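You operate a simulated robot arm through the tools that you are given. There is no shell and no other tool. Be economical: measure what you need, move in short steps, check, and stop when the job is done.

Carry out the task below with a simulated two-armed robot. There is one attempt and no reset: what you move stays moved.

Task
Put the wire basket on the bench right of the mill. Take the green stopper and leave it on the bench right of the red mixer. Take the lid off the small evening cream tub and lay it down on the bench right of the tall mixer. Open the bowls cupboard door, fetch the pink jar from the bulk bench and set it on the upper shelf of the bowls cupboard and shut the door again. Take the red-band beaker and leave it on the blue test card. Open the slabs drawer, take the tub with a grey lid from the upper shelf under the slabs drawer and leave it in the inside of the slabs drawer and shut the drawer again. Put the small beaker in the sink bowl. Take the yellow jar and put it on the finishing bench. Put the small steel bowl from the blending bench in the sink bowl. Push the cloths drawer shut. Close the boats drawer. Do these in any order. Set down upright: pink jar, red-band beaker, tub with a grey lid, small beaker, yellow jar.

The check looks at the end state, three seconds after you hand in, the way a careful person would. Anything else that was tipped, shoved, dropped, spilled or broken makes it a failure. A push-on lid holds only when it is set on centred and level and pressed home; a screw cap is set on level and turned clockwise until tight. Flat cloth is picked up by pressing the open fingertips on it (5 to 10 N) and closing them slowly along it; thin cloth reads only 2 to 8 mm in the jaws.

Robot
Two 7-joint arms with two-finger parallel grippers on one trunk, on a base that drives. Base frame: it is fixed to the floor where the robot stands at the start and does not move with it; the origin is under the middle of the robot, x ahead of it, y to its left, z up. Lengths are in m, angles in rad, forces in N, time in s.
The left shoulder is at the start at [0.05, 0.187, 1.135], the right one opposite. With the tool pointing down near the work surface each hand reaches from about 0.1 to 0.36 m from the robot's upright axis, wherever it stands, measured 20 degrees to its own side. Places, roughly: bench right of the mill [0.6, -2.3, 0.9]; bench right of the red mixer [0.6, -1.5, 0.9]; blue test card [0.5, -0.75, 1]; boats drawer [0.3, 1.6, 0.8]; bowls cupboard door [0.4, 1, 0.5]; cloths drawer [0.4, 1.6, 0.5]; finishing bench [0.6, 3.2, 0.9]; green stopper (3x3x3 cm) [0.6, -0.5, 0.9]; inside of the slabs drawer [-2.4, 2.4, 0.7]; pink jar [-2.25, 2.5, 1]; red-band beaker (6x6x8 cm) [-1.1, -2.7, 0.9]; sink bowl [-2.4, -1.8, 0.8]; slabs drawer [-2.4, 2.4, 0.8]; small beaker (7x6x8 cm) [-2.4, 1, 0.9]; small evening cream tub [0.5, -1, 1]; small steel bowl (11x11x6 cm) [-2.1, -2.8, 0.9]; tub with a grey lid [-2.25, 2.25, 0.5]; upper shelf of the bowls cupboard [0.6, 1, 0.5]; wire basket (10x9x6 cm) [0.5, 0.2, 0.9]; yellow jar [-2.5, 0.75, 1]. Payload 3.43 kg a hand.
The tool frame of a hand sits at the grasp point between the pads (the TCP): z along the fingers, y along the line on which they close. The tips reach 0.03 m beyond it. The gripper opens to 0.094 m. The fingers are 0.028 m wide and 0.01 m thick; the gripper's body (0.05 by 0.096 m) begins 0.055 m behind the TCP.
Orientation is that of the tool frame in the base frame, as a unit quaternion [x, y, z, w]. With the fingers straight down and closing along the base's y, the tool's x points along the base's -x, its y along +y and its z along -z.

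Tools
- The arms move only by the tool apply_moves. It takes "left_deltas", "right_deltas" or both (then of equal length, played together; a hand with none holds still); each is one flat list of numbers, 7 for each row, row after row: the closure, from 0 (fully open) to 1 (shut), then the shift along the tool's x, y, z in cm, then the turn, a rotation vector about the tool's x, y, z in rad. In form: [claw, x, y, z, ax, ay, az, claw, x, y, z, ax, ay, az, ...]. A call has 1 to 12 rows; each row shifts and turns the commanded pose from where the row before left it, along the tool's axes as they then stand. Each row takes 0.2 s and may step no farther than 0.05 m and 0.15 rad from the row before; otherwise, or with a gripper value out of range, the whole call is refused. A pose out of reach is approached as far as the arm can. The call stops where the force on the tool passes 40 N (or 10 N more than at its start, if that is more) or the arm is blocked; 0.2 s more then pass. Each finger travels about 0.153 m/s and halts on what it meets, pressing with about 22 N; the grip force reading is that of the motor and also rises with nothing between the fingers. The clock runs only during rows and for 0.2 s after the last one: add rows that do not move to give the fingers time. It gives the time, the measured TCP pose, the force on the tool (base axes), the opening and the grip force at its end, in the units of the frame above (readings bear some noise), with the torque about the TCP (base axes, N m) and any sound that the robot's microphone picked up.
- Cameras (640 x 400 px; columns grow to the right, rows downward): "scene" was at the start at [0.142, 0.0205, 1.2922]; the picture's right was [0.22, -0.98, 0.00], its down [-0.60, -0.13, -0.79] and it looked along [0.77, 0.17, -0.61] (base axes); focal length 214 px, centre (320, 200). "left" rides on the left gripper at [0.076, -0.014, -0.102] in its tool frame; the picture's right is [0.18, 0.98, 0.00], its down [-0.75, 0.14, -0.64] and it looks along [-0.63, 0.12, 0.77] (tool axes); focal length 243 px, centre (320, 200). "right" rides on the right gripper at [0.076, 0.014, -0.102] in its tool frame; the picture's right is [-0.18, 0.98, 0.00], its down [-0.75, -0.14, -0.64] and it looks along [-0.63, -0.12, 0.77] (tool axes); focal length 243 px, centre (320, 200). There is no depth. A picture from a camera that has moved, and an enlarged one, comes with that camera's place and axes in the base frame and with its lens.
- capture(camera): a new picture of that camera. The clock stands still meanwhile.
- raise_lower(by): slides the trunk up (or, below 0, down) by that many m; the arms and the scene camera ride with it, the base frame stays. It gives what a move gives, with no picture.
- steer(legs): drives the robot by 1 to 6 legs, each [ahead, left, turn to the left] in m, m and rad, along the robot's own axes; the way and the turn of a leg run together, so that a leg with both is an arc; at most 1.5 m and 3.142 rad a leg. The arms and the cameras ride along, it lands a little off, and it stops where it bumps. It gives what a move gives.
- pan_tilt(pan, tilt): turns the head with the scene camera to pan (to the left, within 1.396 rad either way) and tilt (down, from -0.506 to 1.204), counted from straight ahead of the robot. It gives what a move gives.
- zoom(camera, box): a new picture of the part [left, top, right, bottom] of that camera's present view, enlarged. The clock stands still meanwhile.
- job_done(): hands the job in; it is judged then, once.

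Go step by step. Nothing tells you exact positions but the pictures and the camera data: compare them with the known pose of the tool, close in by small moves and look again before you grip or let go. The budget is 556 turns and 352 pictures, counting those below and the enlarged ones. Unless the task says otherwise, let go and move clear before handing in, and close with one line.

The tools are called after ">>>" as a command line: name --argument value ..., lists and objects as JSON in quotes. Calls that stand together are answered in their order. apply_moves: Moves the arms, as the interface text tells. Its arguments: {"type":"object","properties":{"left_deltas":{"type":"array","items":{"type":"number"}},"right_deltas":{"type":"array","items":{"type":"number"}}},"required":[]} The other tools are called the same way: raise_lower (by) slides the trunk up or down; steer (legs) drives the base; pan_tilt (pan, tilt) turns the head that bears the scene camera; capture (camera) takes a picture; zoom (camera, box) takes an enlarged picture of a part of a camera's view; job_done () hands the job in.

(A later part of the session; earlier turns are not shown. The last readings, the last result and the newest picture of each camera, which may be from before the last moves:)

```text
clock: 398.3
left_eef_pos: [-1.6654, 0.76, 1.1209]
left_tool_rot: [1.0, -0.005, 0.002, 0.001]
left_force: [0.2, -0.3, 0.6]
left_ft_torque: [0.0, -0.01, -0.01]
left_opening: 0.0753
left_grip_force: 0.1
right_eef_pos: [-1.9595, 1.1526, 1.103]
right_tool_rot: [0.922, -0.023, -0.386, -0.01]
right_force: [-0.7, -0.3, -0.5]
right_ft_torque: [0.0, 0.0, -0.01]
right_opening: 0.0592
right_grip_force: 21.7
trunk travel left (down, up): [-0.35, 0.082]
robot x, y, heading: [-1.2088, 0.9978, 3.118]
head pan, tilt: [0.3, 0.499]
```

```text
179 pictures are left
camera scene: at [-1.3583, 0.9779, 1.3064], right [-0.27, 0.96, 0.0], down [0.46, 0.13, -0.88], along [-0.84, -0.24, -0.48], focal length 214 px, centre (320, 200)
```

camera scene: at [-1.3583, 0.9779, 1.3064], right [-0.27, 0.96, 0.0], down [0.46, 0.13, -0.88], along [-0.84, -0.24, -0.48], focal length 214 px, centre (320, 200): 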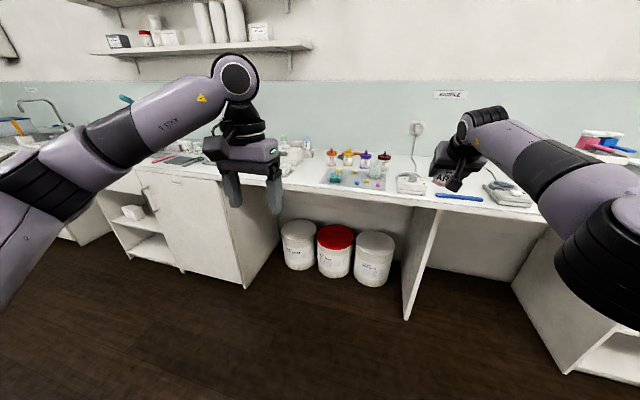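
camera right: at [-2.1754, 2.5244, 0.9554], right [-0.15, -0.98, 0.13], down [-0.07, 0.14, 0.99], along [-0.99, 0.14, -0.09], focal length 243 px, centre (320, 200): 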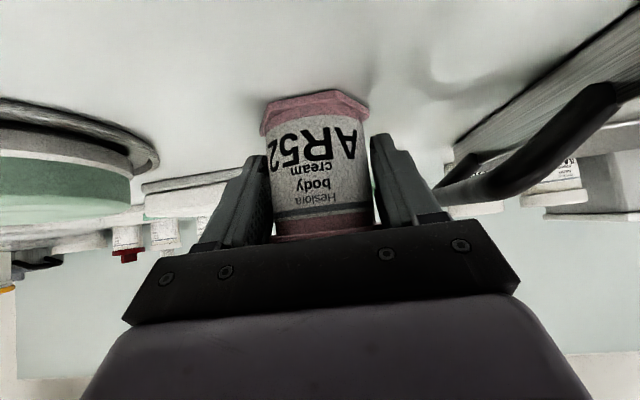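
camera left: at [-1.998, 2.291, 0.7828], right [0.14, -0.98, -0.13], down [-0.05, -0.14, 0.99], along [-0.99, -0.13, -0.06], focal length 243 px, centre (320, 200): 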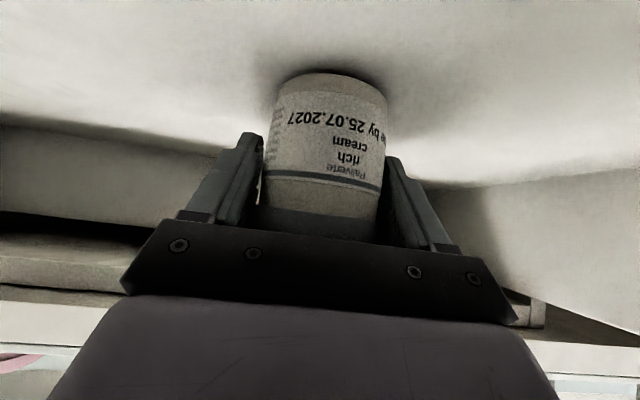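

The jar is held high. I'll turn round toward the open cupboard and look inside.

>>> steer --legs '[[0, 0, -3.12], [0.3, 0.25, 0]]'

>>> raise_lower --by -0.3

>>> pan_tilt --pan 0.0 --tilt 0.35

>>> capture --camera "scene"

```text
clock: 408.3
left_eef_pos: [-0.4766, 1.5179, 1.1208]
left_tool_rot: [-0.019, 1.0, 0.0, -0.002]
left_force: [0.3, -0.1, -0.2]
left_ft_torque: [0.03, -0.01, -0.02]
left_opening: 0.0751
left_grip_force: 0.0
right_eef_pos: [-0.1624, 1.141, 1.1045]
right_tool_rot: [0.001, 0.922, -0.001, 0.387]
right_force: [0.5, 0.7, -1.4]
right_ft_torque: [-0.01, 0.03, 0.02]
right_opening: 0.0548
right_grip_force: 22.3
trunk travel left (down, up): [-0.35, 0.082]
robot x, y, heading: [-0.9176, 1.2574, 0.031]
head pan, tilt: [0.3, 0.499]
```

```text
clock: 411.3
left_eef_pos: [-0.4758, 1.5177, 0.821]
left_tool_rot: [-0.019, 1.0, 0.001, -0.002]
left_force: [-0.1, 0.1, -0.1]
left_ft_torque: [0.01, 0.02, 0.03]
left_opening: 0.0753
left_grip_force: 0.2
right_eef_pos: [-0.1633, 1.1411, 0.8035]
right_tool_rot: [0.0, 0.922, 0.0, 0.387]
right_force: [0.6, 0.5, -0.6]
right_ft_torque: [0.03, 0.06, 0.0]
right_opening: 0.055
right_grip_force: 22.1
trunk travel left (down, up): [-0.05, 0.382]
robot x, y, heading: [-0.9162, 1.2578, 0.028]
head pan, tilt: [0.3, 0.499]
```

```text
clock: 412.1
left_eef_pos: [-0.4756, 1.5181, 0.8215]
left_tool_rot: [-0.019, 1.0, 0.001, -0.001]
left_force: [0.1, -0.9, 0.0]
left_ft_torque: [-0.02, 0.02, -0.01]
left_opening: 0.0751
left_grip_force: 0.1
right_eef_pos: [-0.1632, 1.1409, 0.8038]
right_tool_rot: [0.0, 0.922, -0.001, 0.387]
right_force: [0.4, 0.1, -0.6]
right_ft_torque: [0.02, 0.01, -0.01]
right_opening: 0.055
right_grip_force: 22.4
trunk travel left (down, up): [-0.05, 0.382]
robot x, y, heading: [-0.9156, 1.2554, 0.025]
head pan, tilt: [0.0, 0.351]
```

```text
178 pictures are left
camera scene: at [-0.7667, 1.2633, 1.0201], right [0.03, -1.0, 0.0], down [-0.34, -0.01, -0.94], along [0.94, 0.03, -0.34], focal length 214 px, centre (320, 200)
```

scene: 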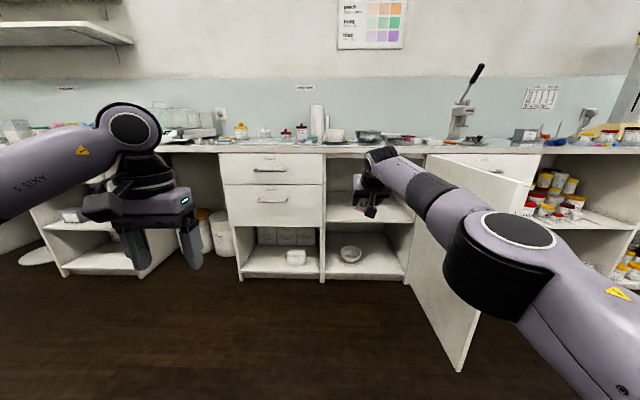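

The gripper opening has shrunk, so I'll check the jar in the right hand.

>>> capture --camera "right"

>>> zoom --camera "scene" --box '[300, 130, 440, 290]'

```text
177 pictures are left
camera right: at [-0.2906, 1.1546, 0.8203], right [0.13, 0.98, 0.13], down [0.07, -0.14, 0.99], along [0.99, -0.12, -0.09], focal length 243 px, centre (320, 200)
```

right: 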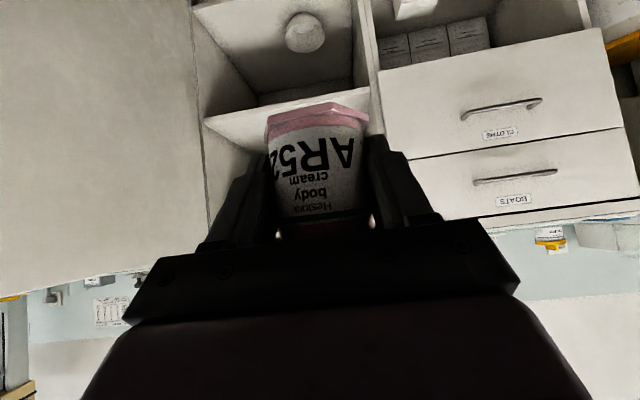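

```text
2.50 times, centred on (370, 210) of scene
camera zoom: at [-0.7667, 1.2633, 1.0201], right [0.03, -1.0, 0.0], down [-0.34, -0.01, -0.94], along [0.94, 0.03, -0.34], focal length 536 px, centre (195, 175)
```

zoom: 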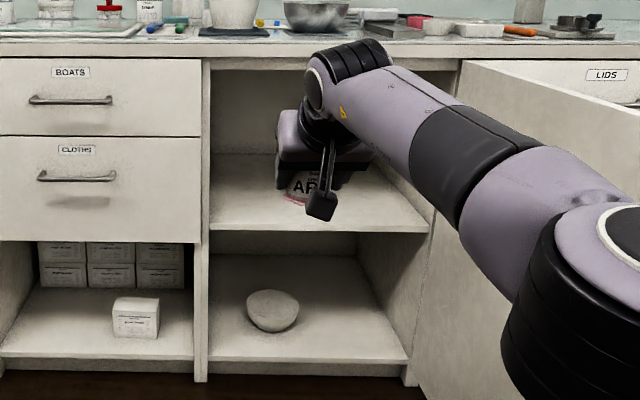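

The jar slid slightly in the grip but is stable. Shelf z≈0.467; opening y 0.74–1.27. I'll lower the hand to entry height before driving in.

>>> apply_moves --right_deltas '[1, 2.9, 0, 2.8, 0, 0, 0, 1, 2.9, 0, 2.8, 0, 0, 0, 1, 2.9, 0, 2.8, 0, 0, 0, 1, 2.9, 0, 2.8, 0, 0, 0]'

>>> raise_lower --by -0.05

>>> capture --camera "right"

>>> capture --camera "scene"

```text
clock: 413.1
left_eef_pos: [-0.4764, 1.5173, 0.8199]
left_tool_rot: [-0.019, 1.0, 0.001, -0.001]
left_force: [-1.1, 0.0, 0.0]
left_ft_torque: [0.02, -0.01, -0.04]
left_opening: 0.0751
left_grip_force: 0.0
right_eef_pos: [-0.1567, 1.1451, 0.6465]
right_tool_rot: [0.0, 0.922, 0.0, 0.387]
right_force: [-1.1, 1.0, -0.5]
right_ft_torque: [0.02, 0.0, -0.01]
right_opening: 0.0548
right_grip_force: 21.8
right hand out of reach, approached as far as the arm can: row 1
trunk travel left (down, up): [-0.05, 0.382]
robot x, y, heading: [-0.9175, 1.2565, 0.027]
head pan, tilt: [0.0, 0.351]
```

```text
clock: 414.0
left_eef_pos: [-0.4755, 1.5175, 0.7719]
left_tool_rot: [-0.019, 1.0, 0.001, -0.002]
left_force: [-0.2, -0.7, 0.0]
left_ft_torque: [0.04, -0.02, -0.03]
left_opening: 0.0752
left_grip_force: 0.1
right_eef_pos: [-0.1583, 1.144, 0.5954]
right_tool_rot: [0.001, 0.923, -0.001, 0.386]
right_force: [-0.4, 0.5, -0.9]
right_ft_torque: [-0.03, 0.0, 0.0]
right_opening: 0.0548
right_grip_force: 22.0
trunk travel left (down, up): [0.0, 0.432]
robot x, y, heading: [-0.9151, 1.26, 0.025]
head pan, tilt: [0.0, 0.351]
```

```text
175 pictures are left
camera right: at [-0.2851, 1.1577, 0.6122], right [0.13, 0.98, 0.13], down [0.07, -0.14, 0.99], along [0.99, -0.12, -0.09], focal length 243 px, centre (320, 200)
```

right: 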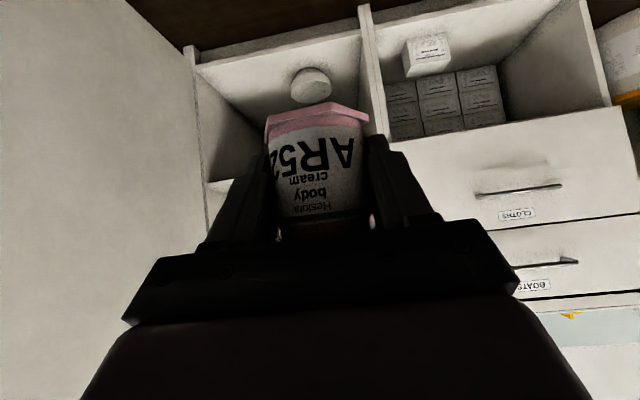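

```text
174 pictures are left
camera scene: at [-0.7668, 1.2632, 0.9701], right [0.03, -1.0, 0.0], down [-0.34, -0.01, -0.94], along [0.94, 0.03, -0.34], focal length 214 px, centre (320, 200)
```

scene: 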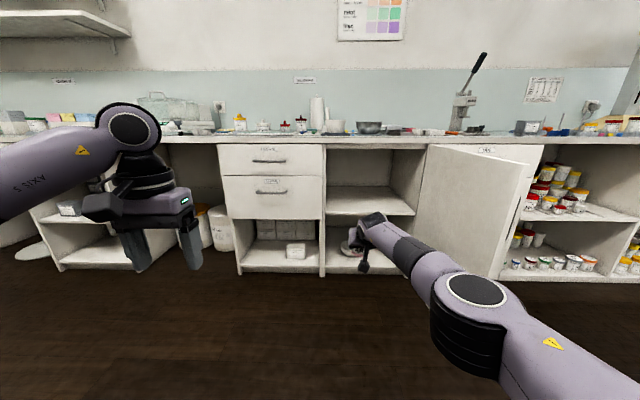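

Clear path. I'll straighten the heading and drive in slowly.

>>> steer --legs '[[0.3, 0, -0.025]]'

>>> capture --camera "scene"

```text
clock: 416.1
left_eef_pos: [-0.1648, 1.5078, 0.7715]
left_tool_rot: [-0.004, 1.0, 0.001, -0.002]
left_force: [-0.3, -0.1, 0.1]
left_ft_torque: [0.02, -0.01, -0.01]
left_opening: 0.0752
left_grip_force: 0.0
right_eef_pos: [0.1418, 1.1242, 0.5956]
right_tool_rot: [0.014, 0.922, -0.006, 0.386]
right_force: [-0.3, 0.2, -2.1]
right_ft_torque: [0.01, 0.0, 0.0]
right_opening: 0.0548
right_grip_force: 22.0
trunk travel left (down, up): [0.0, 0.432]
robot x, y, heading: [-0.6125, 1.2649, -0.001]
head pan, tilt: [0.0, 0.351]
```

```text
173 pictures are left
camera scene: at [-0.4633, 1.2623, 0.9701], right [0.0, -1.0, 0.0], down [-0.34, 0.0, -0.94], along [0.94, 0.0, -0.34], focal length 214 px, centre (320, 200)
```

scene: 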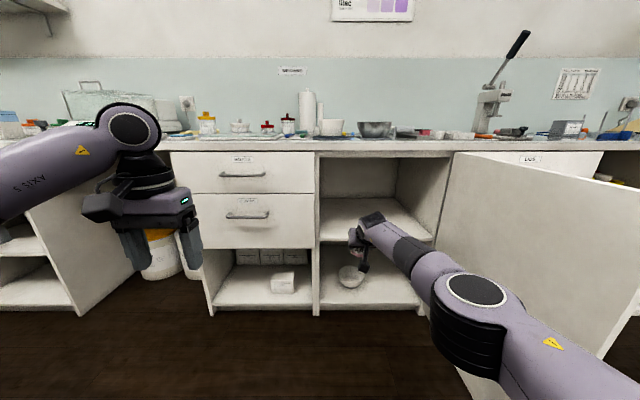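

>>> steer --legs '[[0.3, 0, 0]]'

>>> pan_tilt --pan -0.15 --tilt 0.6

>>> capture --camera "scene"

>>> capture --camera "right"

```text
clock: 418.1
left_eef_pos: [0.1258, 1.5079, 0.7715]
left_tool_rot: [-0.005, 1.0, 0.001, -0.001]
left_force: [0.4, -0.3, -0.3]
left_ft_torque: [-0.01, 0.02, 0.02]
left_opening: 0.0751
left_grip_force: 0.1
right_eef_pos: [0.4346, 1.1253, 0.5961]
right_tool_rot: [0.015, 0.922, -0.007, 0.387]
right_force: [-0.3, 0.0, -0.2]
right_ft_torque: [-0.01, -0.01, -0.02]
right_opening: 0.0547
right_grip_force: 22.1
trunk travel left (down, up): [0.0, 0.432]
robot x, y, heading: [-0.3221, 1.2561, -0.004]
head pan, tilt: [0.0, 0.351]
```

```text
clock: 418.9
left_eef_pos: [0.1272, 1.5075, 0.771]
left_tool_rot: [-0.005, 1.0, 0.001, -0.001]
left_force: [0.1, -0.8, 0.4]
left_ft_torque: [0.04, 0.01, 0.0]
left_opening: 0.0751
left_grip_force: 0.1
right_eef_pos: [0.4342, 1.1245, 0.5957]
right_tool_rot: [0.014, 0.922, -0.007, 0.386]
right_force: [-1.8, 0.2, -1.3]
right_ft_torque: [-0.01, -0.02, -0.02]
right_opening: 0.0549
right_grip_force: 22.4
trunk travel left (down, up): [0.0, 0.432]
robot x, y, heading: [-0.3195, 1.2617, 0.001]
head pan, tilt: [-0.15, 0.6]
```

```text
172 pictures are left
camera scene: at [-0.1773, 1.2486, 0.9474], right [-0.15, -0.99, 0.0], down [-0.56, 0.09, -0.83], along [0.82, -0.12, -0.56], focal length 214 px, centre (320, 200)
```

scene: 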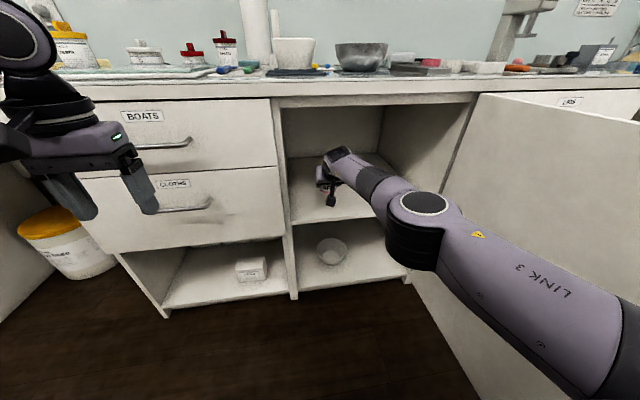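

```text
171 pictures are left
camera right: at [0.3068, 1.1421, 0.6122], right [0.16, 0.98, 0.13], down [0.07, -0.14, 0.99], along [0.98, -0.15, -0.09], focal length 243 px, centre (320, 200)
```

right: 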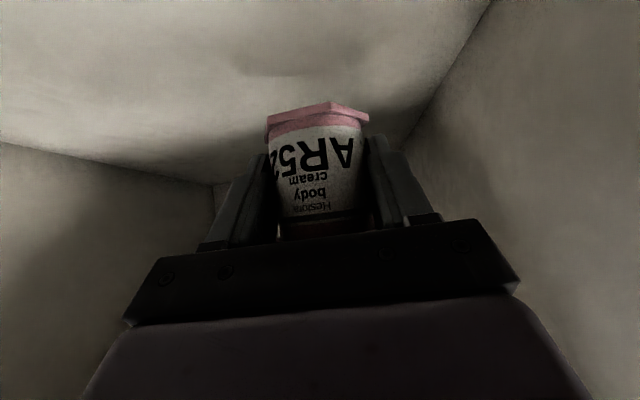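

I'll drive 5 cm deeper, then lower the jar towards the shelf.

>>> steer --legs '[[0.055, 0, 0]]'

>>> apply_moves --right_deltas '[1, 2.9, 0, 2.8, 0, 0, 0, 1, 2.5, 0, 2.4, 0, 0, 0]'

>>> capture --camera "right"

>>> capture --camera "scene"

```text
clock: 419.8
left_eef_pos: [0.1815, 1.508, 0.7712]
left_tool_rot: [-0.006, 1.0, 0.001, 0.0]
left_force: [-0.5, 0.2, -0.6]
left_ft_torque: [0.0, 0.04, -0.01]
left_opening: 0.0753
left_grip_force: 0.1
right_eef_pos: [0.4887, 1.1245, 0.5953]
right_tool_rot: [0.013, 0.922, -0.007, 0.386]
right_force: [0.4, -0.2, -0.9]
right_ft_torque: [0.01, -0.04, 0.03]
right_opening: 0.0546
right_grip_force: 22.0
trunk travel left (down, up): [0.0, 0.432]
robot x, y, heading: [-0.268, 1.2625, -0.004]
head pan, tilt: [-0.15, 0.6]
```

```text
clock: 420.4
left_eef_pos: [0.182, 1.5083, 0.7709]
left_tool_rot: [-0.006, 1.0, 0.0, -0.001]
left_force: [-0.4, -0.5, 0.7]
left_ft_torque: [-0.03, -0.04, 0.02]
left_opening: 0.075
left_grip_force: 0.2
right_eef_pos: [0.4789, 1.1239, 0.5283]
right_tool_rot: [0.013, 0.922, -0.006, 0.386]
right_force: [0.2, 0.5, -1.0]
right_ft_torque: [0.04, -0.01, 0.02]
right_opening: 0.0547
right_grip_force: 22.1
right hand out of reach, approached as far as the arm can: row 1, 2
trunk travel left (down, up): [0.0, 0.432]
robot x, y, heading: [-0.2669, 1.2614, -0.004]
head pan, tilt: [-0.15, 0.6]
```

```text
170 pictures are left
camera right: at [0.3522, 1.1405, 0.5449], right [0.16, 0.98, 0.13], down [0.07, -0.14, 0.99], along [0.99, -0.15, -0.09], focal length 243 px, centre (320, 200)
```

right: 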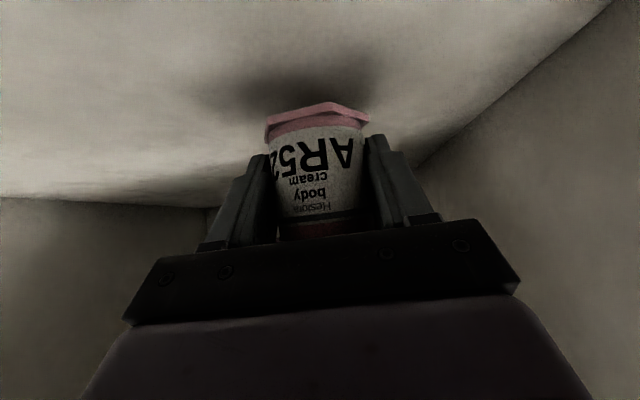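

```text
169 pictures are left
camera scene: at [-0.1224, 1.2487, 0.9474], right [-0.15, -0.99, 0.0], down [-0.56, 0.09, -0.83], along [0.82, -0.12, -0.56], focal length 214 px, centre (320, 200)
```

scene: 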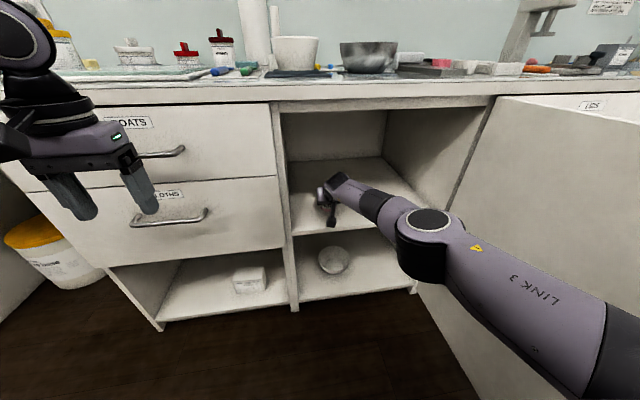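

>>> steer --legs '[[0.025, 0, 0]]'

>>> apply_moves --right_deltas '[1, 0.9, 0, 0.7, 0, 0, 0, 1, 0.4, 0, 0.35, 0, 0, 0, 1, 0, 0, 0, 0, 0, 0]'

>>> capture --camera "right"

```text
clock: 421.2
left_eef_pos: [0.2066, 1.5079, 0.7712]
left_tool_rot: [-0.005, 1.0, 0.0, -0.001]
left_force: [-0.3, -0.5, 0.1]
left_ft_torque: [0.05, 0.01, 0.0]
left_opening: 0.0752
left_grip_force: 0.0
right_eef_pos: [0.5053, 1.122, 0.5283]
right_tool_rot: [0.013, 0.923, -0.006, 0.386]
right_force: [0.1, 0.2, -1.9]
right_ft_torque: [0.03, 0.04, -0.03]
right_opening: 0.0546
right_grip_force: 21.9
trunk travel left (down, up): [0.0, 0.432]
robot x, y, heading: [-0.2417, 1.2592, 0.002]
head pan, tilt: [-0.15, 0.6]
```

```text
clock: 422.0
left_eef_pos: [0.2066, 1.5088, 0.771]
left_tool_rot: [-0.005, 1.0, 0.0, -0.001]
left_force: [0.2, 0.6, -0.1]
left_ft_torque: [0.04, 0.01, -0.01]
left_opening: 0.0751
left_grip_force: 0.1
right_eef_pos: [0.5019, 1.122, 0.5167]
right_tool_rot: [0.013, 0.923, -0.006, 0.385]
right_force: [-0.8, -0.2, -1.2]
right_ft_torque: [0.0, 0.02, 0.0]
right_opening: 0.0547
right_grip_force: 22.1
right hand out of reach, approached as far as the arm can: row 2
trunk travel left (down, up): [0.0, 0.432]
robot x, y, heading: [-0.242, 1.2584, 0.002]
head pan, tilt: [-0.15, 0.6]
```

```text
168 pictures are left
camera right: at [0.3747, 1.1395, 0.533], right [0.16, 0.98, 0.13], down [0.07, -0.14, 0.99], along [0.99, -0.15, -0.09], focal length 243 px, centre (320, 200)
```

right: 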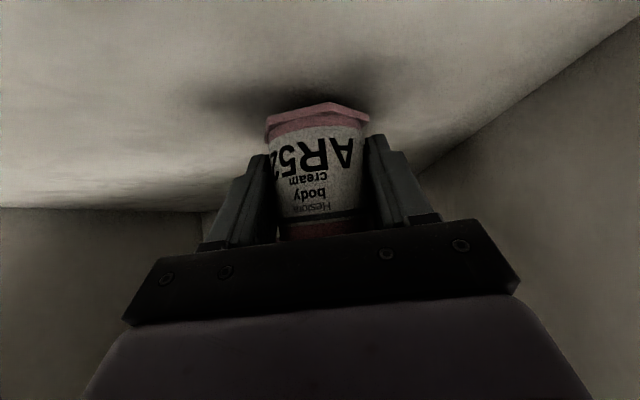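

>>> apply_moves --right_deltas '[1, 1.1, 0, 0, 0, 0, 0, 1, 0.7, 0, 0, 0, 0, 0, 1, 0, 0, 0, 0, 0, 0]'

>>> capture --camera "right"

```text
clock: 422.8
left_eef_pos: [0.2069, 1.5096, 0.7711]
left_tool_rot: [-0.005, 1.0, 0.0, -0.001]
left_force: [-0.3, 0.1, 0.2]
left_ft_torque: [0.02, -0.04, 0.01]
left_opening: 0.0752
left_grip_force: 0.1
right_eef_pos: [0.4901, 1.1232, 0.5056]
right_tool_rot: [0.013, 0.921, -0.007, 0.388]
right_force: [5.0, 0.3, 10.4]
right_ft_torque: [-0.11, -0.55, 0.05]
right_opening: 0.0548
right_grip_force: 22.1
trunk travel left (down, up): [0.0, 0.432]
robot x, y, heading: [-0.2447, 1.2621, -0.002]
head pan, tilt: [-0.15, 0.6]
```

```text
167 pictures are left
camera right: at [0.3627, 1.1398, 0.5229], right [0.16, 0.98, 0.13], down [0.06, -0.14, 0.99], along [0.99, -0.15, -0.08], focal length 243 px, centre (320, 200)
```

right: 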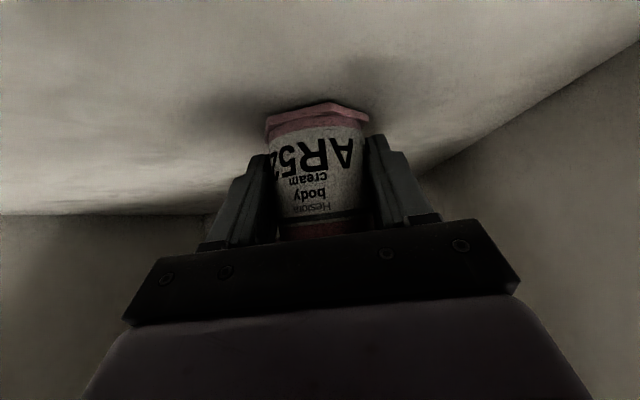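

Contact with the shelf. Release slowly.

>>> apply_moves --right_deltas '[0.38, 0, 0, 0, 0, 0, 0, 0.3, 0, 0, 0, 0, 0, 0, 0.15, 0, 0, 0, 0, 0, 0, 0, 0, 0, 0, 0, 0, 0, 0, 0, 0, 0, 0, 0, 0]'

>>> capture --camera "right"

```text
clock: 424.0
left_eef_pos: [0.2065, 1.509, 0.7723]
left_tool_rot: [-0.006, 1.0, 0.001, -0.001]
left_force: [0.4, -0.1, -1.3]
left_ft_torque: [-0.02, 0.03, -0.01]
left_opening: 0.075
left_grip_force: 0.0
right_eef_pos: [0.4882, 1.1221, 0.5028]
right_tool_rot: [0.013, 0.922, -0.006, 0.386]
right_force: [-0.4, 0.2, 0.6]
right_ft_torque: [0.02, 0.01, -0.01]
right_opening: 0.0938
right_grip_force: 0.0
trunk travel left (down, up): [0.0, 0.432]
robot x, y, heading: [-0.2399, 1.2596, -0.003]
head pan, tilt: [-0.15, 0.6]
```

```text
166 pictures are left
camera right: at [0.3616, 1.1397, 0.5196], right [0.16, 0.98, 0.13], down [0.07, -0.14, 0.99], along [0.98, -0.15, -0.09], focal length 243 px, centre (320, 200)
```

right: 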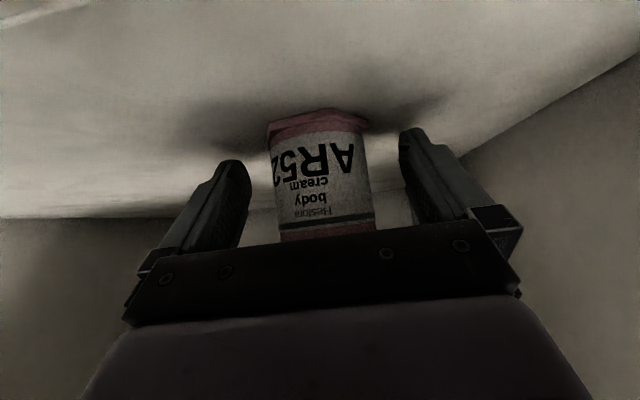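

The jar stands upright on the shelf. Withdraw back-up, then drive back.

>>> apply_moves --right_deltas '[0, 0, 0, -3, 0, 0, 0, 0, 0, 0, -4, 0, 0, 0, 0, 0, 0, -4, 0, 0, 0]'

>>> steer --legs '[[-0.3, 0, 0]]'

>>> capture --camera "scene"

>>> zoom --camera "scene" --box '[270, 80, 470, 220]'

```text
clock: 424.8
left_eef_pos: [0.2068, 1.5084, 0.7707]
left_tool_rot: [-0.005, 1.0, 0.001, -0.002]
left_force: [-0.5, 0.8, -0.8]
left_ft_torque: [0.01, 0.06, 0.01]
left_opening: 0.0752
left_grip_force: 0.1
right_eef_pos: [0.4094, 1.1251, 0.5814]
right_tool_rot: [0.014, 0.922, -0.007, 0.387]
right_force: [0.0, -0.2, 0.0]
right_ft_torque: [-0.01, 0.02, 0.01]
right_opening: 0.0939
right_grip_force: 0.0
trunk travel left (down, up): [0.0, 0.432]
robot x, y, heading: [-0.2428, 1.2601, -0.002]
head pan, tilt: [-0.15, 0.6]
```

```text
clock: 426.9
left_eef_pos: [-0.0969, 1.5096, 0.7706]
left_tool_rot: [-0.007, 1.0, 0.001, -0.002]
left_force: [0.2, 0.5, 0.0]
left_ft_torque: [0.02, 0.01, 0.01]
left_opening: 0.0756
left_grip_force: 0.1
right_eef_pos: [0.1071, 1.1284, 0.5802]
right_tool_rot: [0.012, 0.922, -0.006, 0.386]
right_force: [0.3, 0.4, -1.1]
right_ft_torque: [0.06, -0.03, -0.02]
right_opening: 0.094
right_grip_force: 0.1
trunk travel left (down, up): [0.0, 0.432]
robot x, y, heading: [-0.5437, 1.2631, 0.002]
head pan, tilt: [-0.15, 0.6]
```

```text
165 pictures are left
camera scene: at [-0.3996, 1.2489, 0.9473], right [-0.15, -0.99, 0.0], down [-0.56, 0.08, -0.83], along [0.82, -0.12, -0.56], focal length 214 px, centre (320, 200)
```

scene: 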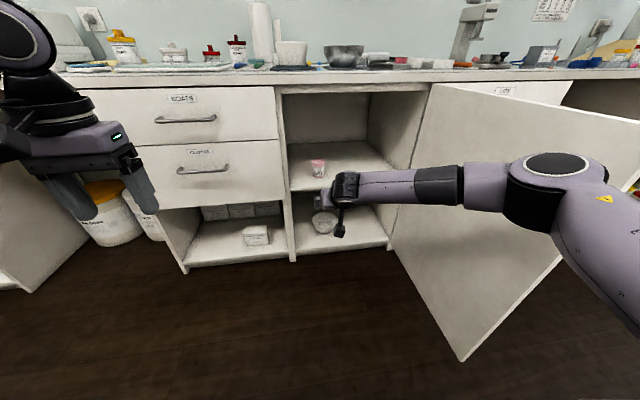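

```text
2.86 times, centred on (370, 150) of scene
camera zoom: at [-0.3996, 1.2489, 0.9473], right [-0.15, -0.99, 0.0], down [-0.56, 0.08, -0.83], along [0.82, -0.12, -0.56], focal length 613 px, centre (177, 343)
```

zoom: 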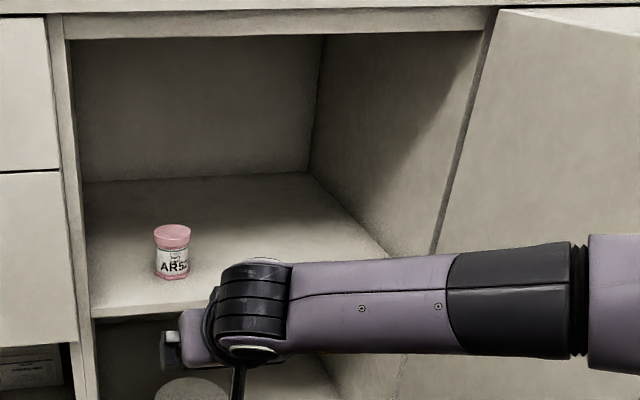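

The jar is on the upper shelf. To shut the door I'll go around its tip and push its outer face with the right fist. First I position.

>>> apply_moves --right_deltas '[1, 0, 0, 0, 0, 0, 0, 1, 0, 0, 0, 0, 0, 0, 1, 0, 0, 0, 0, 0, 0]'

>>> steer --legs '[[-0.46, 0, 0], [0, -0.57, 0], [0.23, 0, 0]]'

>>> pan_tilt --pan -0.1 --tilt 0.5

>>> capture --camera "scene"

```text
clock: 427.7
left_eef_pos: [-0.0971, 1.5103, 0.771]
left_tool_rot: [-0.007, 1.0, 0.0, -0.001]
left_force: [0.7, 0.0, -0.8]
left_ft_torque: [-0.01, -0.03, 0.03]
left_opening: 0.0754
left_grip_force: 0.0
right_eef_pos: [0.1072, 1.1275, 0.5806]
right_tool_rot: [0.012, 0.922, -0.006, 0.386]
right_force: [-0.3, 0.7, -0.5]
right_ft_torque: [0.01, 0.0, 0.0]
right_opening: 0.0
right_grip_force: 21.8
trunk travel left (down, up): [0.0, 0.432]
robot x, y, heading: [-0.5448, 1.2584, 0.0]
head pan, tilt: [-0.15, 0.6]
```

```text
clock: 436.8
left_eef_pos: [-0.337, 0.9532, 0.7708]
left_tool_rot: [-0.008, 1.0, 0.0, -0.001]
left_force: [-0.1, 0.1, -0.2]
left_ft_torque: [-0.02, 0.01, -0.02]
left_opening: 0.075
left_grip_force: 0.1
right_eef_pos: [-0.1314, 0.5701, 0.5812]
right_tool_rot: [0.01, 0.922, -0.005, 0.387]
right_force: [0.9, 0.2, 0.0]
right_ft_torque: [0.0, 0.0, 0.0]
right_opening: 0.0001
right_grip_force: 21.8
trunk travel left (down, up): [0.0, 0.432]
robot x, y, heading: [-0.7824, 0.7007, 0.004]
head pan, tilt: [-0.15, 0.6]
```

```text
clock: 437.4
left_eef_pos: [-0.3373, 0.9531, 0.7712]
left_tool_rot: [-0.008, 1.0, 0.0, -0.002]
left_force: [-0.4, 1.0, -0.3]
left_ft_torque: [-0.02, -0.01, 0.0]
left_opening: 0.0754
left_grip_force: 0.0
right_eef_pos: [-0.1315, 0.5721, 0.5808]
right_tool_rot: [0.01, 0.922, -0.005, 0.387]
right_force: [-0.1, 0.0, 0.2]
right_ft_torque: [-0.01, 0.02, 0.0]
right_opening: 0.0
right_grip_force: 22.2
trunk travel left (down, up): [0.0, 0.432]
robot x, y, heading: [-0.784, 0.6988, 0.006]
head pan, tilt: [-0.099, 0.499]
```

```text
163 pictures are left
camera scene: at [-0.6357, 0.6954, 0.9564], right [-0.09, -1.0, 0.0], down [-0.48, 0.04, -0.88], along [0.87, -0.08, -0.48], focal length 214 px, centre (320, 200)
```

scene: 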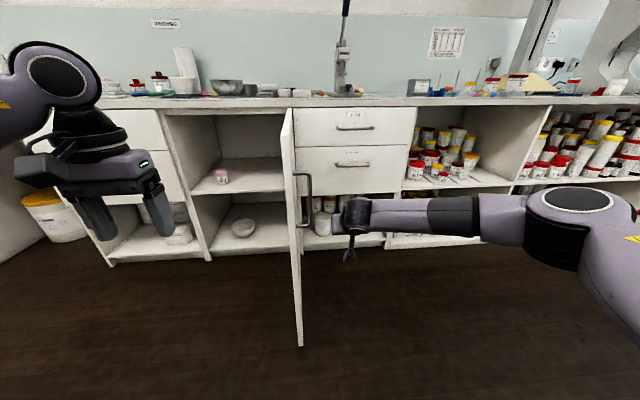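

The fist is on the outer side. I'll sweep the door closed following its arc.

>>> steer --legs '[[0, 0.12, 0], [0.1, 0.2, 0]]'

>>> capture --camera "scene"

```text
clock: 439.9
left_eef_pos: [-0.3214, 1.1057, 0.7708]
left_tool_rot: [-0.008, 1.0, 0.0, 0.0]
left_force: [0.9, 0.0, 0.3]
left_ft_torque: [0.03, 0.0, 0.02]
left_opening: 0.0752
left_grip_force: 0.0
right_eef_pos: [-0.1189, 0.7252, 0.5795]
right_tool_rot: [0.008, 0.923, -0.004, 0.384]
right_force: [-1.6, -0.6, 0.7]
right_ft_torque: [0.0, -0.03, 0.04]
right_opening: 0.0001
right_grip_force: 21.7
trunk travel left (down, up): [0.0, 0.432]
robot x, y, heading: [-0.7688, 0.8562, 0.007]
head pan, tilt: [-0.099, 0.499]
stopped in leg 2: the robot was blocked; the commanded pose is now the measured one
```

```text
162 pictures are left
camera scene: at [-0.6211, 0.8483, 0.9564], right [-0.09, -1.0, 0.0], down [-0.48, 0.04, -0.88], along [0.87, -0.08, -0.48], focal length 214 px, centre (320, 200)
```

scene: 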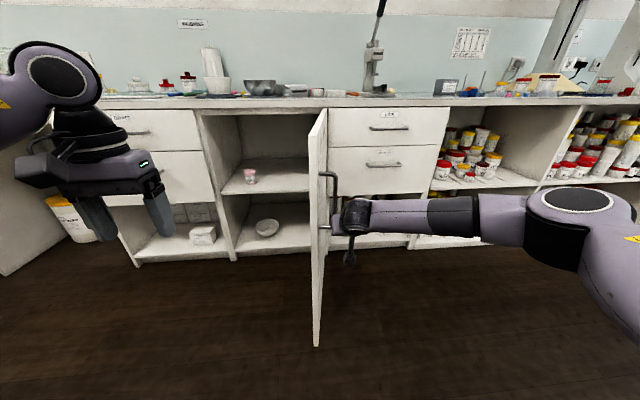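

The fist is catching the handle. I'll back off slightly, lower the fist below the handle, and go again.

>>> steer --legs '[[0, -0.08, 0]]'

>>> apply_moves --right_deltas '[1, 2.9, 0, 2.8, 0, 0, 0, 1, 2.9, 0, 2.8, 0, 0, 0, 1, 1.4, 0, 1.4, 0, 0, 0]'

>>> steer --legs '[[0.0, 0.2, 0]]'

>>> capture --camera "scene"

```text
clock: 441.2
left_eef_pos: [-0.3237, 1.0259, 0.7716]
left_tool_rot: [-0.008, 1.0, 0.0, 0.0]
left_force: [0.5, 0.1, 0.3]
left_ft_torque: [-0.02, 0.01, 0.01]
left_opening: 0.075
left_grip_force: 0.1
right_eef_pos: [-0.119, 0.6466, 0.5797]
right_tool_rot: [0.007, 0.923, -0.004, 0.385]
right_force: [-26.7, -0.7, -0.3]
right_ft_torque: [0.12, -1.5, 1.3]
right_opening: 0.0
right_grip_force: 22.7
trunk travel left (down, up): [0.0, 0.432]
robot x, y, heading: [-0.7701, 0.7751, 0.005]
head pan, tilt: [-0.099, 0.499]
```

```text
clock: 442.0
left_eef_pos: [-0.3227, 1.0262, 0.7708]
left_tool_rot: [-0.009, 1.0, -0.001, 0.0]
left_force: [0.5, -0.2, 1.2]
left_ft_torque: [-0.01, 0.03, 0.02]
left_opening: 0.0751
left_grip_force: 0.0
right_eef_pos: [-0.1212, 0.647, 0.4783]
right_tool_rot: [0.005, 0.923, -0.003, 0.384]
right_force: [1.3, -0.9, 0.5]
right_ft_torque: [-0.03, 0.0, 0.01]
right_opening: 0.0
right_grip_force: 21.8
trunk travel left (down, up): [0.0, 0.432]
robot x, y, heading: [-0.7718, 0.7739, 0.009]
head pan, tilt: [-0.099, 0.499]
```

```text
clock: 444.4
left_eef_pos: [-0.3232, 1.228, 0.7712]
left_tool_rot: [-0.009, 1.0, 0.0, -0.002]
left_force: [-0.6, 0.1, 0.3]
left_ft_torque: [-0.01, 0.01, 0.0]
left_opening: 0.0753
left_grip_force: 0.1
right_eef_pos: [-0.1222, 0.8482, 0.4788]
right_tool_rot: [0.006, 0.923, -0.003, 0.384]
right_force: [0.9, 1.2, -0.2]
right_ft_torque: [0.01, 0.01, 0.01]
right_opening: 0.0001
right_grip_force: 22.1
trunk travel left (down, up): [0.0, 0.432]
robot x, y, heading: [-0.7693, 0.9747, 0.009]
head pan, tilt: [-0.099, 0.499]
```

```text
161 pictures are left
camera scene: at [-0.622, 0.97, 0.9564], right [-0.09, -1.0, 0.0], down [-0.48, 0.04, -0.88], along [0.87, -0.08, -0.48], focal length 214 px, centre (320, 200)
```

scene: 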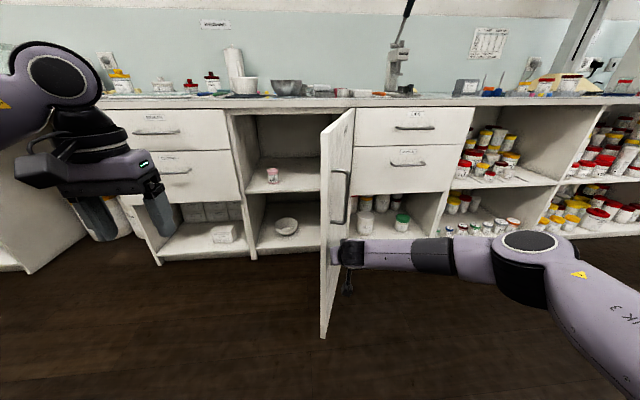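

>>> steer --legs '[[0.04, 0.1, 0], [0.1, 0.08, 0]]'

>>> capture --camera "scene"

```text
clock: 446.9
left_eef_pos: [-0.184, 1.4062, 0.7717]
left_tool_rot: [-0.009, 1.0, 0.0, -0.001]
left_force: [0.6, -0.3, 0.4]
left_ft_torque: [0.01, 0.01, 0.03]
left_opening: 0.0751
left_grip_force: 0.1
right_eef_pos: [0.0154, 1.0289, 0.4782]
right_tool_rot: [0.007, 0.924, -0.004, 0.383]
right_force: [0.3, 1.0, -0.3]
right_ft_torque: [-0.01, 0.01, 0.01]
right_opening: 0.0001
right_grip_force: 22.2
trunk travel left (down, up): [0.0, 0.432]
robot x, y, heading: [-0.6311, 1.1551, 0.007]
head pan, tilt: [-0.099, 0.499]
```

```text
160 pictures are left
camera scene: at [-0.4827, 1.1499, 0.9564], right [-0.09, -1.0, 0.0], down [-0.48, 0.04, -0.88], along [0.87, -0.08, -0.48], focal length 214 px, centre (320, 200)
```

scene: 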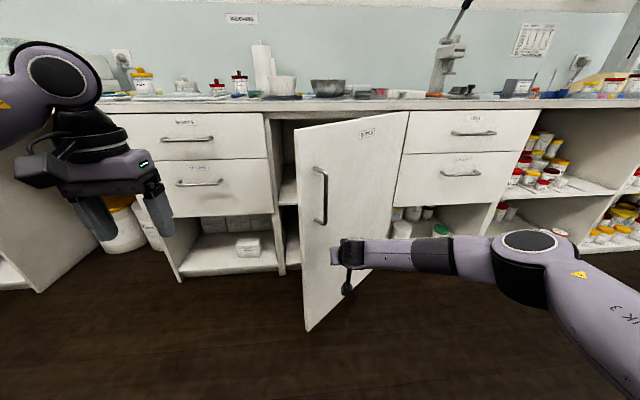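

>>> steer --legs '[[0.12, 0.06, 0], [0.1, 0.03, 0]]'

>>> capture --camera "scene"

```text
clock: 449.0
left_eef_pos: [0.0374, 1.4993, 0.771]
left_tool_rot: [-0.01, 1.0, 0.0, 0.0]
left_force: [-0.1, -0.7, 0.6]
left_ft_torque: [-0.01, -0.02, 0.01]
left_opening: 0.075
left_grip_force: 0.0
right_eef_pos: [0.2393, 1.1214, 0.4796]
right_tool_rot: [0.005, 0.923, -0.003, 0.384]
right_force: [0.0, 0.5, 0.0]
right_ft_torque: [-0.01, 0.0, 0.02]
right_opening: 0.0
right_grip_force: 21.8
trunk travel left (down, up): [0.0, 0.432]
robot x, y, heading: [-0.4108, 1.2499, 0.005]
head pan, tilt: [-0.099, 0.499]
```

```text
159 pictures are left
camera scene: at [-0.261, 1.2418, 0.9564], right [-0.09, -1.0, 0.0], down [-0.48, 0.04, -0.88], along [0.87, -0.08, -0.48], focal length 214 px, centre (320, 200)
```

scene: 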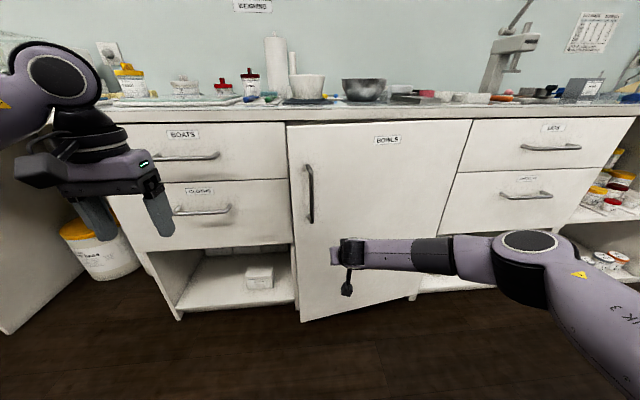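

Almost shut. Push forward the rest.

>>> steer --legs '[[0.09, 0.0, 0]]'

>>> apply_moves --right_deltas '[1, -0.7, 0, 0.7, 0, 0, 0, 1, -0.7, 0, 0.7, 0, 0, 0, 1, -0.7, 0, 0.7, 0, 0, 0]'

>>> capture --camera "scene"

```text
clock: 450.1
left_eef_pos: [0.1264, 1.5012, 0.7717]
left_tool_rot: [-0.009, 1.0, 0.0, -0.001]
left_force: [0.3, -0.7, 0.2]
left_ft_torque: [-0.02, 0.0, 0.02]
left_opening: 0.0752
left_grip_force: 0.1
right_eef_pos: [0.3279, 1.1224, 0.4798]
right_tool_rot: [0.006, 0.924, -0.004, 0.383]
right_force: [0.2, 0.4, 0.0]
right_ft_torque: [-0.01, 0.0, 0.0]
right_opening: 0.0
right_grip_force: 22.5
trunk travel left (down, up): [0.0, 0.432]
robot x, y, heading: [-0.3195, 1.2443, 0.01]
head pan, tilt: [-0.099, 0.499]
```

```text
clock: 450.7
left_eef_pos: [0.1253, 1.4986, 0.7722]
left_tool_rot: [-0.008, 1.0, -0.001, 0.0]
left_force: [0.4, 0.0, -0.5]
left_ft_torque: [-0.01, 0.02, -0.01]
left_opening: 0.0753
left_grip_force: 0.2
right_eef_pos: [0.344, 1.1229, 0.475]
right_tool_rot: [0.006, 0.926, -0.003, 0.377]
right_force: [-8.2, -0.2, 3.8]
right_ft_torque: [0.04, 0.03, -0.01]
right_opening: 0.0001
right_grip_force: 22.0
trunk travel left (down, up): [0.0, 0.432]
robot x, y, heading: [-0.3207, 1.2508, 0.007]
head pan, tilt: [-0.099, 0.499]
stopped in row 3 (right hand): the force on the tool passed its limit at 56 N (the readings are from after the stop); the commanded pose is now the measured one
```

```text
158 pictures are left
camera scene: at [-0.1723, 1.2424, 0.9566], right [-0.09, -1.0, 0.0], down [-0.48, 0.04, -0.88], along [0.87, -0.08, -0.48], focal length 214 px, centre (320, 200)
```

scene: 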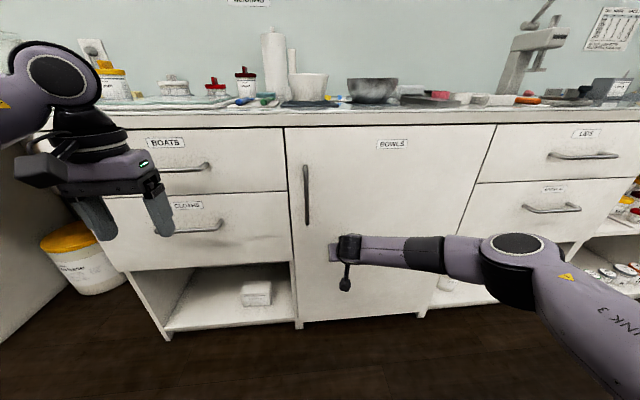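

The door is shut. Next: the small beaker and yellow jar. I back off, raise, and restore/retract the right hand.

>>> steer --legs '[[-0.4, 0, 0]]'

>>> raise_lower --by 0.35

>>> apply_moves --right_deltas '[0.2, -3, 0, -2.9, 0, 0, 0, 0.2, -3, 0, -2.9, 0, 0, 0, 0.2, -3, 0, -2.9, 0, 0, 0, 0.2, -3, 0, -2.9, 0, 0, 0, 0.2, -3, 0, -2.9, 0, 0, 0, 0.2, -3, 0, -2.9, 0, 0, 0, 0.2, 0, 0, 0, 0, 0.14, 0, 0.2, 0, 0, 0, 0, 0.14, 0, 0.2, 0, 0, 0, 0, 0.14, 0, 0.2, 0, 0, 0, 0, 0.14, 0, 0.2, 0, 0, 0, 0, 0.14, 0, 0.2, 0, 0, 0, 0, 0.09, 0]'

>>> apply_moves --right_deltas '[0.2, 4.5, 0, 0, 0, 0, 0, 0.2, 4.5, 0, 0, 0, 0, 0, 0.2, 4.5, 0, 0, 0, 0, 0, 0.2, 4.5, 0, 0, 0, 0, 0, 0.2, 4.5, 0, 0, 0, 0, 0, 0.2, 4.5, 0, 0, 0, 0, 0]' --left_deltas '[0.2, 3, 0, 0, 0, 0, 0, 0.2, 3, 0, 0, 0, 0, 0, 0.2, 3, 0, 0, 0, 0, 0, 0.2, 0, 0, 0, 0, 0, 0, 0.2, 0, 0, 0, 0, 0, 0, 0.2, 0, 0, 0, 0, 0, 0]'

```text
clock: 453.2
left_eef_pos: [-0.2729, 1.496, 0.7708]
left_tool_rot: [-0.007, 1.0, 0.0, -0.001]
left_force: [0.2, -0.1, -0.3]
left_ft_torque: [-0.02, 0.0, 0.01]
left_opening: 0.0752
left_grip_force: 0.1
right_eef_pos: [-0.0577, 1.1165, 0.4749]
right_tool_rot: [0.008, 0.926, -0.005, 0.379]
right_force: [0.0, -0.1, 0.0]
right_ft_torque: [0.02, 0.01, -0.01]
right_opening: 0.0
right_grip_force: 22.0
trunk travel left (down, up): [0.0, 0.432]
robot x, y, heading: [-0.723, 1.248, 0.002]
head pan, tilt: [-0.099, 0.499]
```

```text
clock: 456.7
left_eef_pos: [-0.2734, 1.4956, 1.1206]
left_tool_rot: [-0.006, 1.0, 0.0, -0.001]
left_force: [-0.1, 0.4, -0.1]
left_ft_torque: [-0.01, -0.04, -0.01]
left_opening: 0.0753
left_grip_force: 0.1
right_eef_pos: [-0.0574, 1.1169, 0.8247]
right_tool_rot: [0.009, 0.926, -0.005, 0.378]
right_force: [0.3, -0.6, -0.1]
right_ft_torque: [-0.01, 0.01, -0.02]
right_opening: 0.0004
right_grip_force: 22.3
trunk travel left (down, up): [-0.35, 0.082]
robot x, y, heading: [-0.7193, 1.2487, 0.006]
head pan, tilt: [-0.099, 0.499]
```

```text
clock: 459.3
left_eef_pos: [-0.2731, 1.4957, 1.1212]
left_tool_rot: [-0.006, 1.0, 0.0, -0.001]
left_force: [1.0, -0.1, 0.3]
left_ft_torque: [0.04, 0.01, 0.04]
left_opening: 0.0752
left_grip_force: 0.0
right_eef_pos: [-0.1058, 1.0962, 1.0616]
right_tool_rot: [0.01, 1.0, 0.0, -0.008]
right_force: [-0.5, -0.6, 0.0]
right_ft_torque: [0.01, 0.0, -0.05]
right_opening: 0.0753
right_grip_force: 0.1
right hand out of reach, approached as far as the arm can: row 10, 11, 12
trunk travel left (down, up): [-0.35, 0.082]
robot x, y, heading: [-0.7216, 1.2449, 0.006]
head pan, tilt: [-0.099, 0.499]
```

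```text
clock: 460.7
left_eef_pos: [-0.363, 1.4945, 1.1224]
left_tool_rot: [-0.006, 1.0, 0.0, -0.001]
left_force: [-0.2, -0.5, -0.7]
left_ft_torque: [0.03, 0.0, -0.01]
left_opening: 0.0753
left_grip_force: 0.1
right_eef_pos: [-0.1076, 1.0979, 1.0618]
right_tool_rot: [0.009, 1.0, 0.0, -0.007]
right_force: [-0.3, -0.1, 0.4]
right_ft_torque: [-0.01, -0.01, -0.02]
right_opening: 0.0752
right_grip_force: 0.1
right hand out of reach, approached as far as the arm can: row 1, 2, 3, 4, 5, 6
trunk travel left (down, up): [-0.35, 0.082]
robot x, y, heading: [-0.7222, 1.2467, 0.004]
head pan, tilt: [-0.099, 0.499]
```

The right arm seems stuck at a joint limit; I'll try small differently-directed moves.

>>> apply_moves --right_deltas '[0.2, 0, 0, 4, 0, 0, 0, 0.2, 2, 0, 2, 0, 0, 0]'

>>> apply_moves --right_deltas '[0.2, 3, 0, 0, 0, 0, 0, 0.2, 3, 0, 0, 0, 0, 0]'

```text
clock: 461.3
left_eef_pos: [-0.3623, 1.4966, 1.1205]
left_tool_rot: [-0.006, 1.0, 0.0, -0.001]
left_force: [-0.1, -0.1, 0.9]
left_ft_torque: [0.0, 0.0, 0.03]
left_opening: 0.0753
left_grip_force: 0.1
right_eef_pos: [-0.0991, 1.091, 1.0202]
right_tool_rot: [0.009, 1.0, -0.002, -0.007]
right_force: [0.0, -0.2, 0.7]
right_ft_torque: [0.01, 0.02, -0.01]
right_opening: 0.0751
right_grip_force: 0.0
right hand out of reach, approached as far as the arm can: row 1, 2
trunk travel left (down, up): [-0.35, 0.082]
robot x, y, heading: [-0.7226, 1.2463, 0.0]
head pan, tilt: [-0.099, 0.499]
```

```text
clock: 461.9
left_eef_pos: [-0.3629, 1.495, 1.1218]
left_tool_rot: [-0.007, 1.0, 0.0, -0.001]
left_force: [-0.4, 0.8, 0.1]
left_ft_torque: [0.01, -0.01, 0.0]
left_opening: 0.0751
left_grip_force: 0.2
right_eef_pos: [-0.1001, 1.0902, 1.0194]
right_tool_rot: [0.009, 1.0, -0.001, -0.009]
right_force: [0.5, 0.7, -0.3]
right_ft_torque: [0.06, -0.04, 0.0]
right_opening: 0.0754
right_grip_force: 0.0
right hand out of reach, approached as far as the arm can: row 1, 2
trunk travel left (down, up): [-0.35, 0.082]
robot x, y, heading: [-0.7202, 1.2499, 0.004]
head pan, tilt: [-0.099, 0.499]
```

>>> apply_moves --right_deltas '[0.2, 0, 0, 0, 0, -0.14, 0, 0.2, 0, 0, 0, 0, -0.14, 0, 0.2, 0, 0, 0, 0, -0.14, 0, 0.2, 0, 0, 0, 0, -0.14, 0, 0.2, 3, 0, -2, 0, 0, 0, 0.2, 3, 0, -2, 0, 0, 0, 0.2, 3, 0, -2, 0, 0, 0, 0.2, 3, 0, -2, 0, 0, 0]'

>>> capture --camera "scene"

```text
clock: 463.7
left_eef_pos: [-0.3638, 1.4943, 1.1214]
left_tool_rot: [-0.006, 1.0, -0.001, -0.002]
left_force: [-0.3, 0.2, 0.0]
left_ft_torque: [-0.02, -0.02, -0.02]
left_opening: 0.0753
left_grip_force: 0.1
right_eef_pos: [-0.2315, 1.0942, 1.0362]
right_tool_rot: [0.009, 0.963, -0.004, 0.269]
right_force: [0.5, 0.3, -0.1]
right_ft_torque: [-0.01, -0.02, 0.0]
right_opening: 0.0751
right_grip_force: 0.1
right hand out of reach, approached as far as the arm can: row 1, 2
trunk travel left (down, up): [-0.35, 0.082]
robot x, y, heading: [-0.7191, 1.2472, 0.004]
head pan, tilt: [-0.099, 0.499]
```

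```text
157 pictures are left
camera scene: at [-0.5728, 1.2397, 1.3065], right [-0.1, -1.0, 0.0], down [-0.48, 0.05, -0.88], along [0.87, -0.09, -0.48], focal length 214 px, centre (320, 200)
```

scene: 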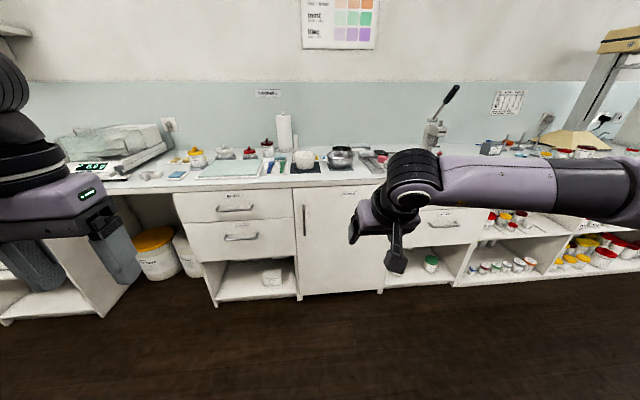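

>>> apply_moves --right_deltas '[0.2, 3.4, 0, -2.1, 0, 0, 0, 0.2, 3.4, 0, -2.1, 0, 0, 0, 0.2, 3.4, 0, -2.1, 0, 0, 0, 0.2, 0, 0, 0, 0, 0.136, 0, 0.2, 0, 0, 0, 0, 0.136, 0, 0.2, 0, 0, 0, 0, 0.136, 0, 0.2, 0, 0, 0, 0, 0.136, 0, 0.2, 0, 0, -4, 0, 0, 0, 0.2, 0, 0, -4, 0, 0, 0]'

```text
clock: 465.7
left_eef_pos: [-0.3643, 1.4943, 1.1216]
left_tool_rot: [-0.006, 1.0, -0.001, -0.002]
left_force: [-0.3, 0.7, 0.2]
left_ft_torque: [-0.01, 0.0, 0.01]
left_opening: 0.0751
left_grip_force: 0.1
right_eef_pos: [-0.3489, 1.0959, 1.1184]
right_tool_rot: [0.009, 1.0, -0.002, 0.001]
right_force: [-0.3, 0.8, -0.4]
right_ft_torque: [-0.01, 0.01, -0.01]
right_opening: 0.0754
right_grip_force: 0.1
trunk travel left (down, up): [-0.35, 0.082]
robot x, y, heading: [-0.7207, 1.2473, 0.001]
head pan, tilt: [-0.099, 0.499]
```

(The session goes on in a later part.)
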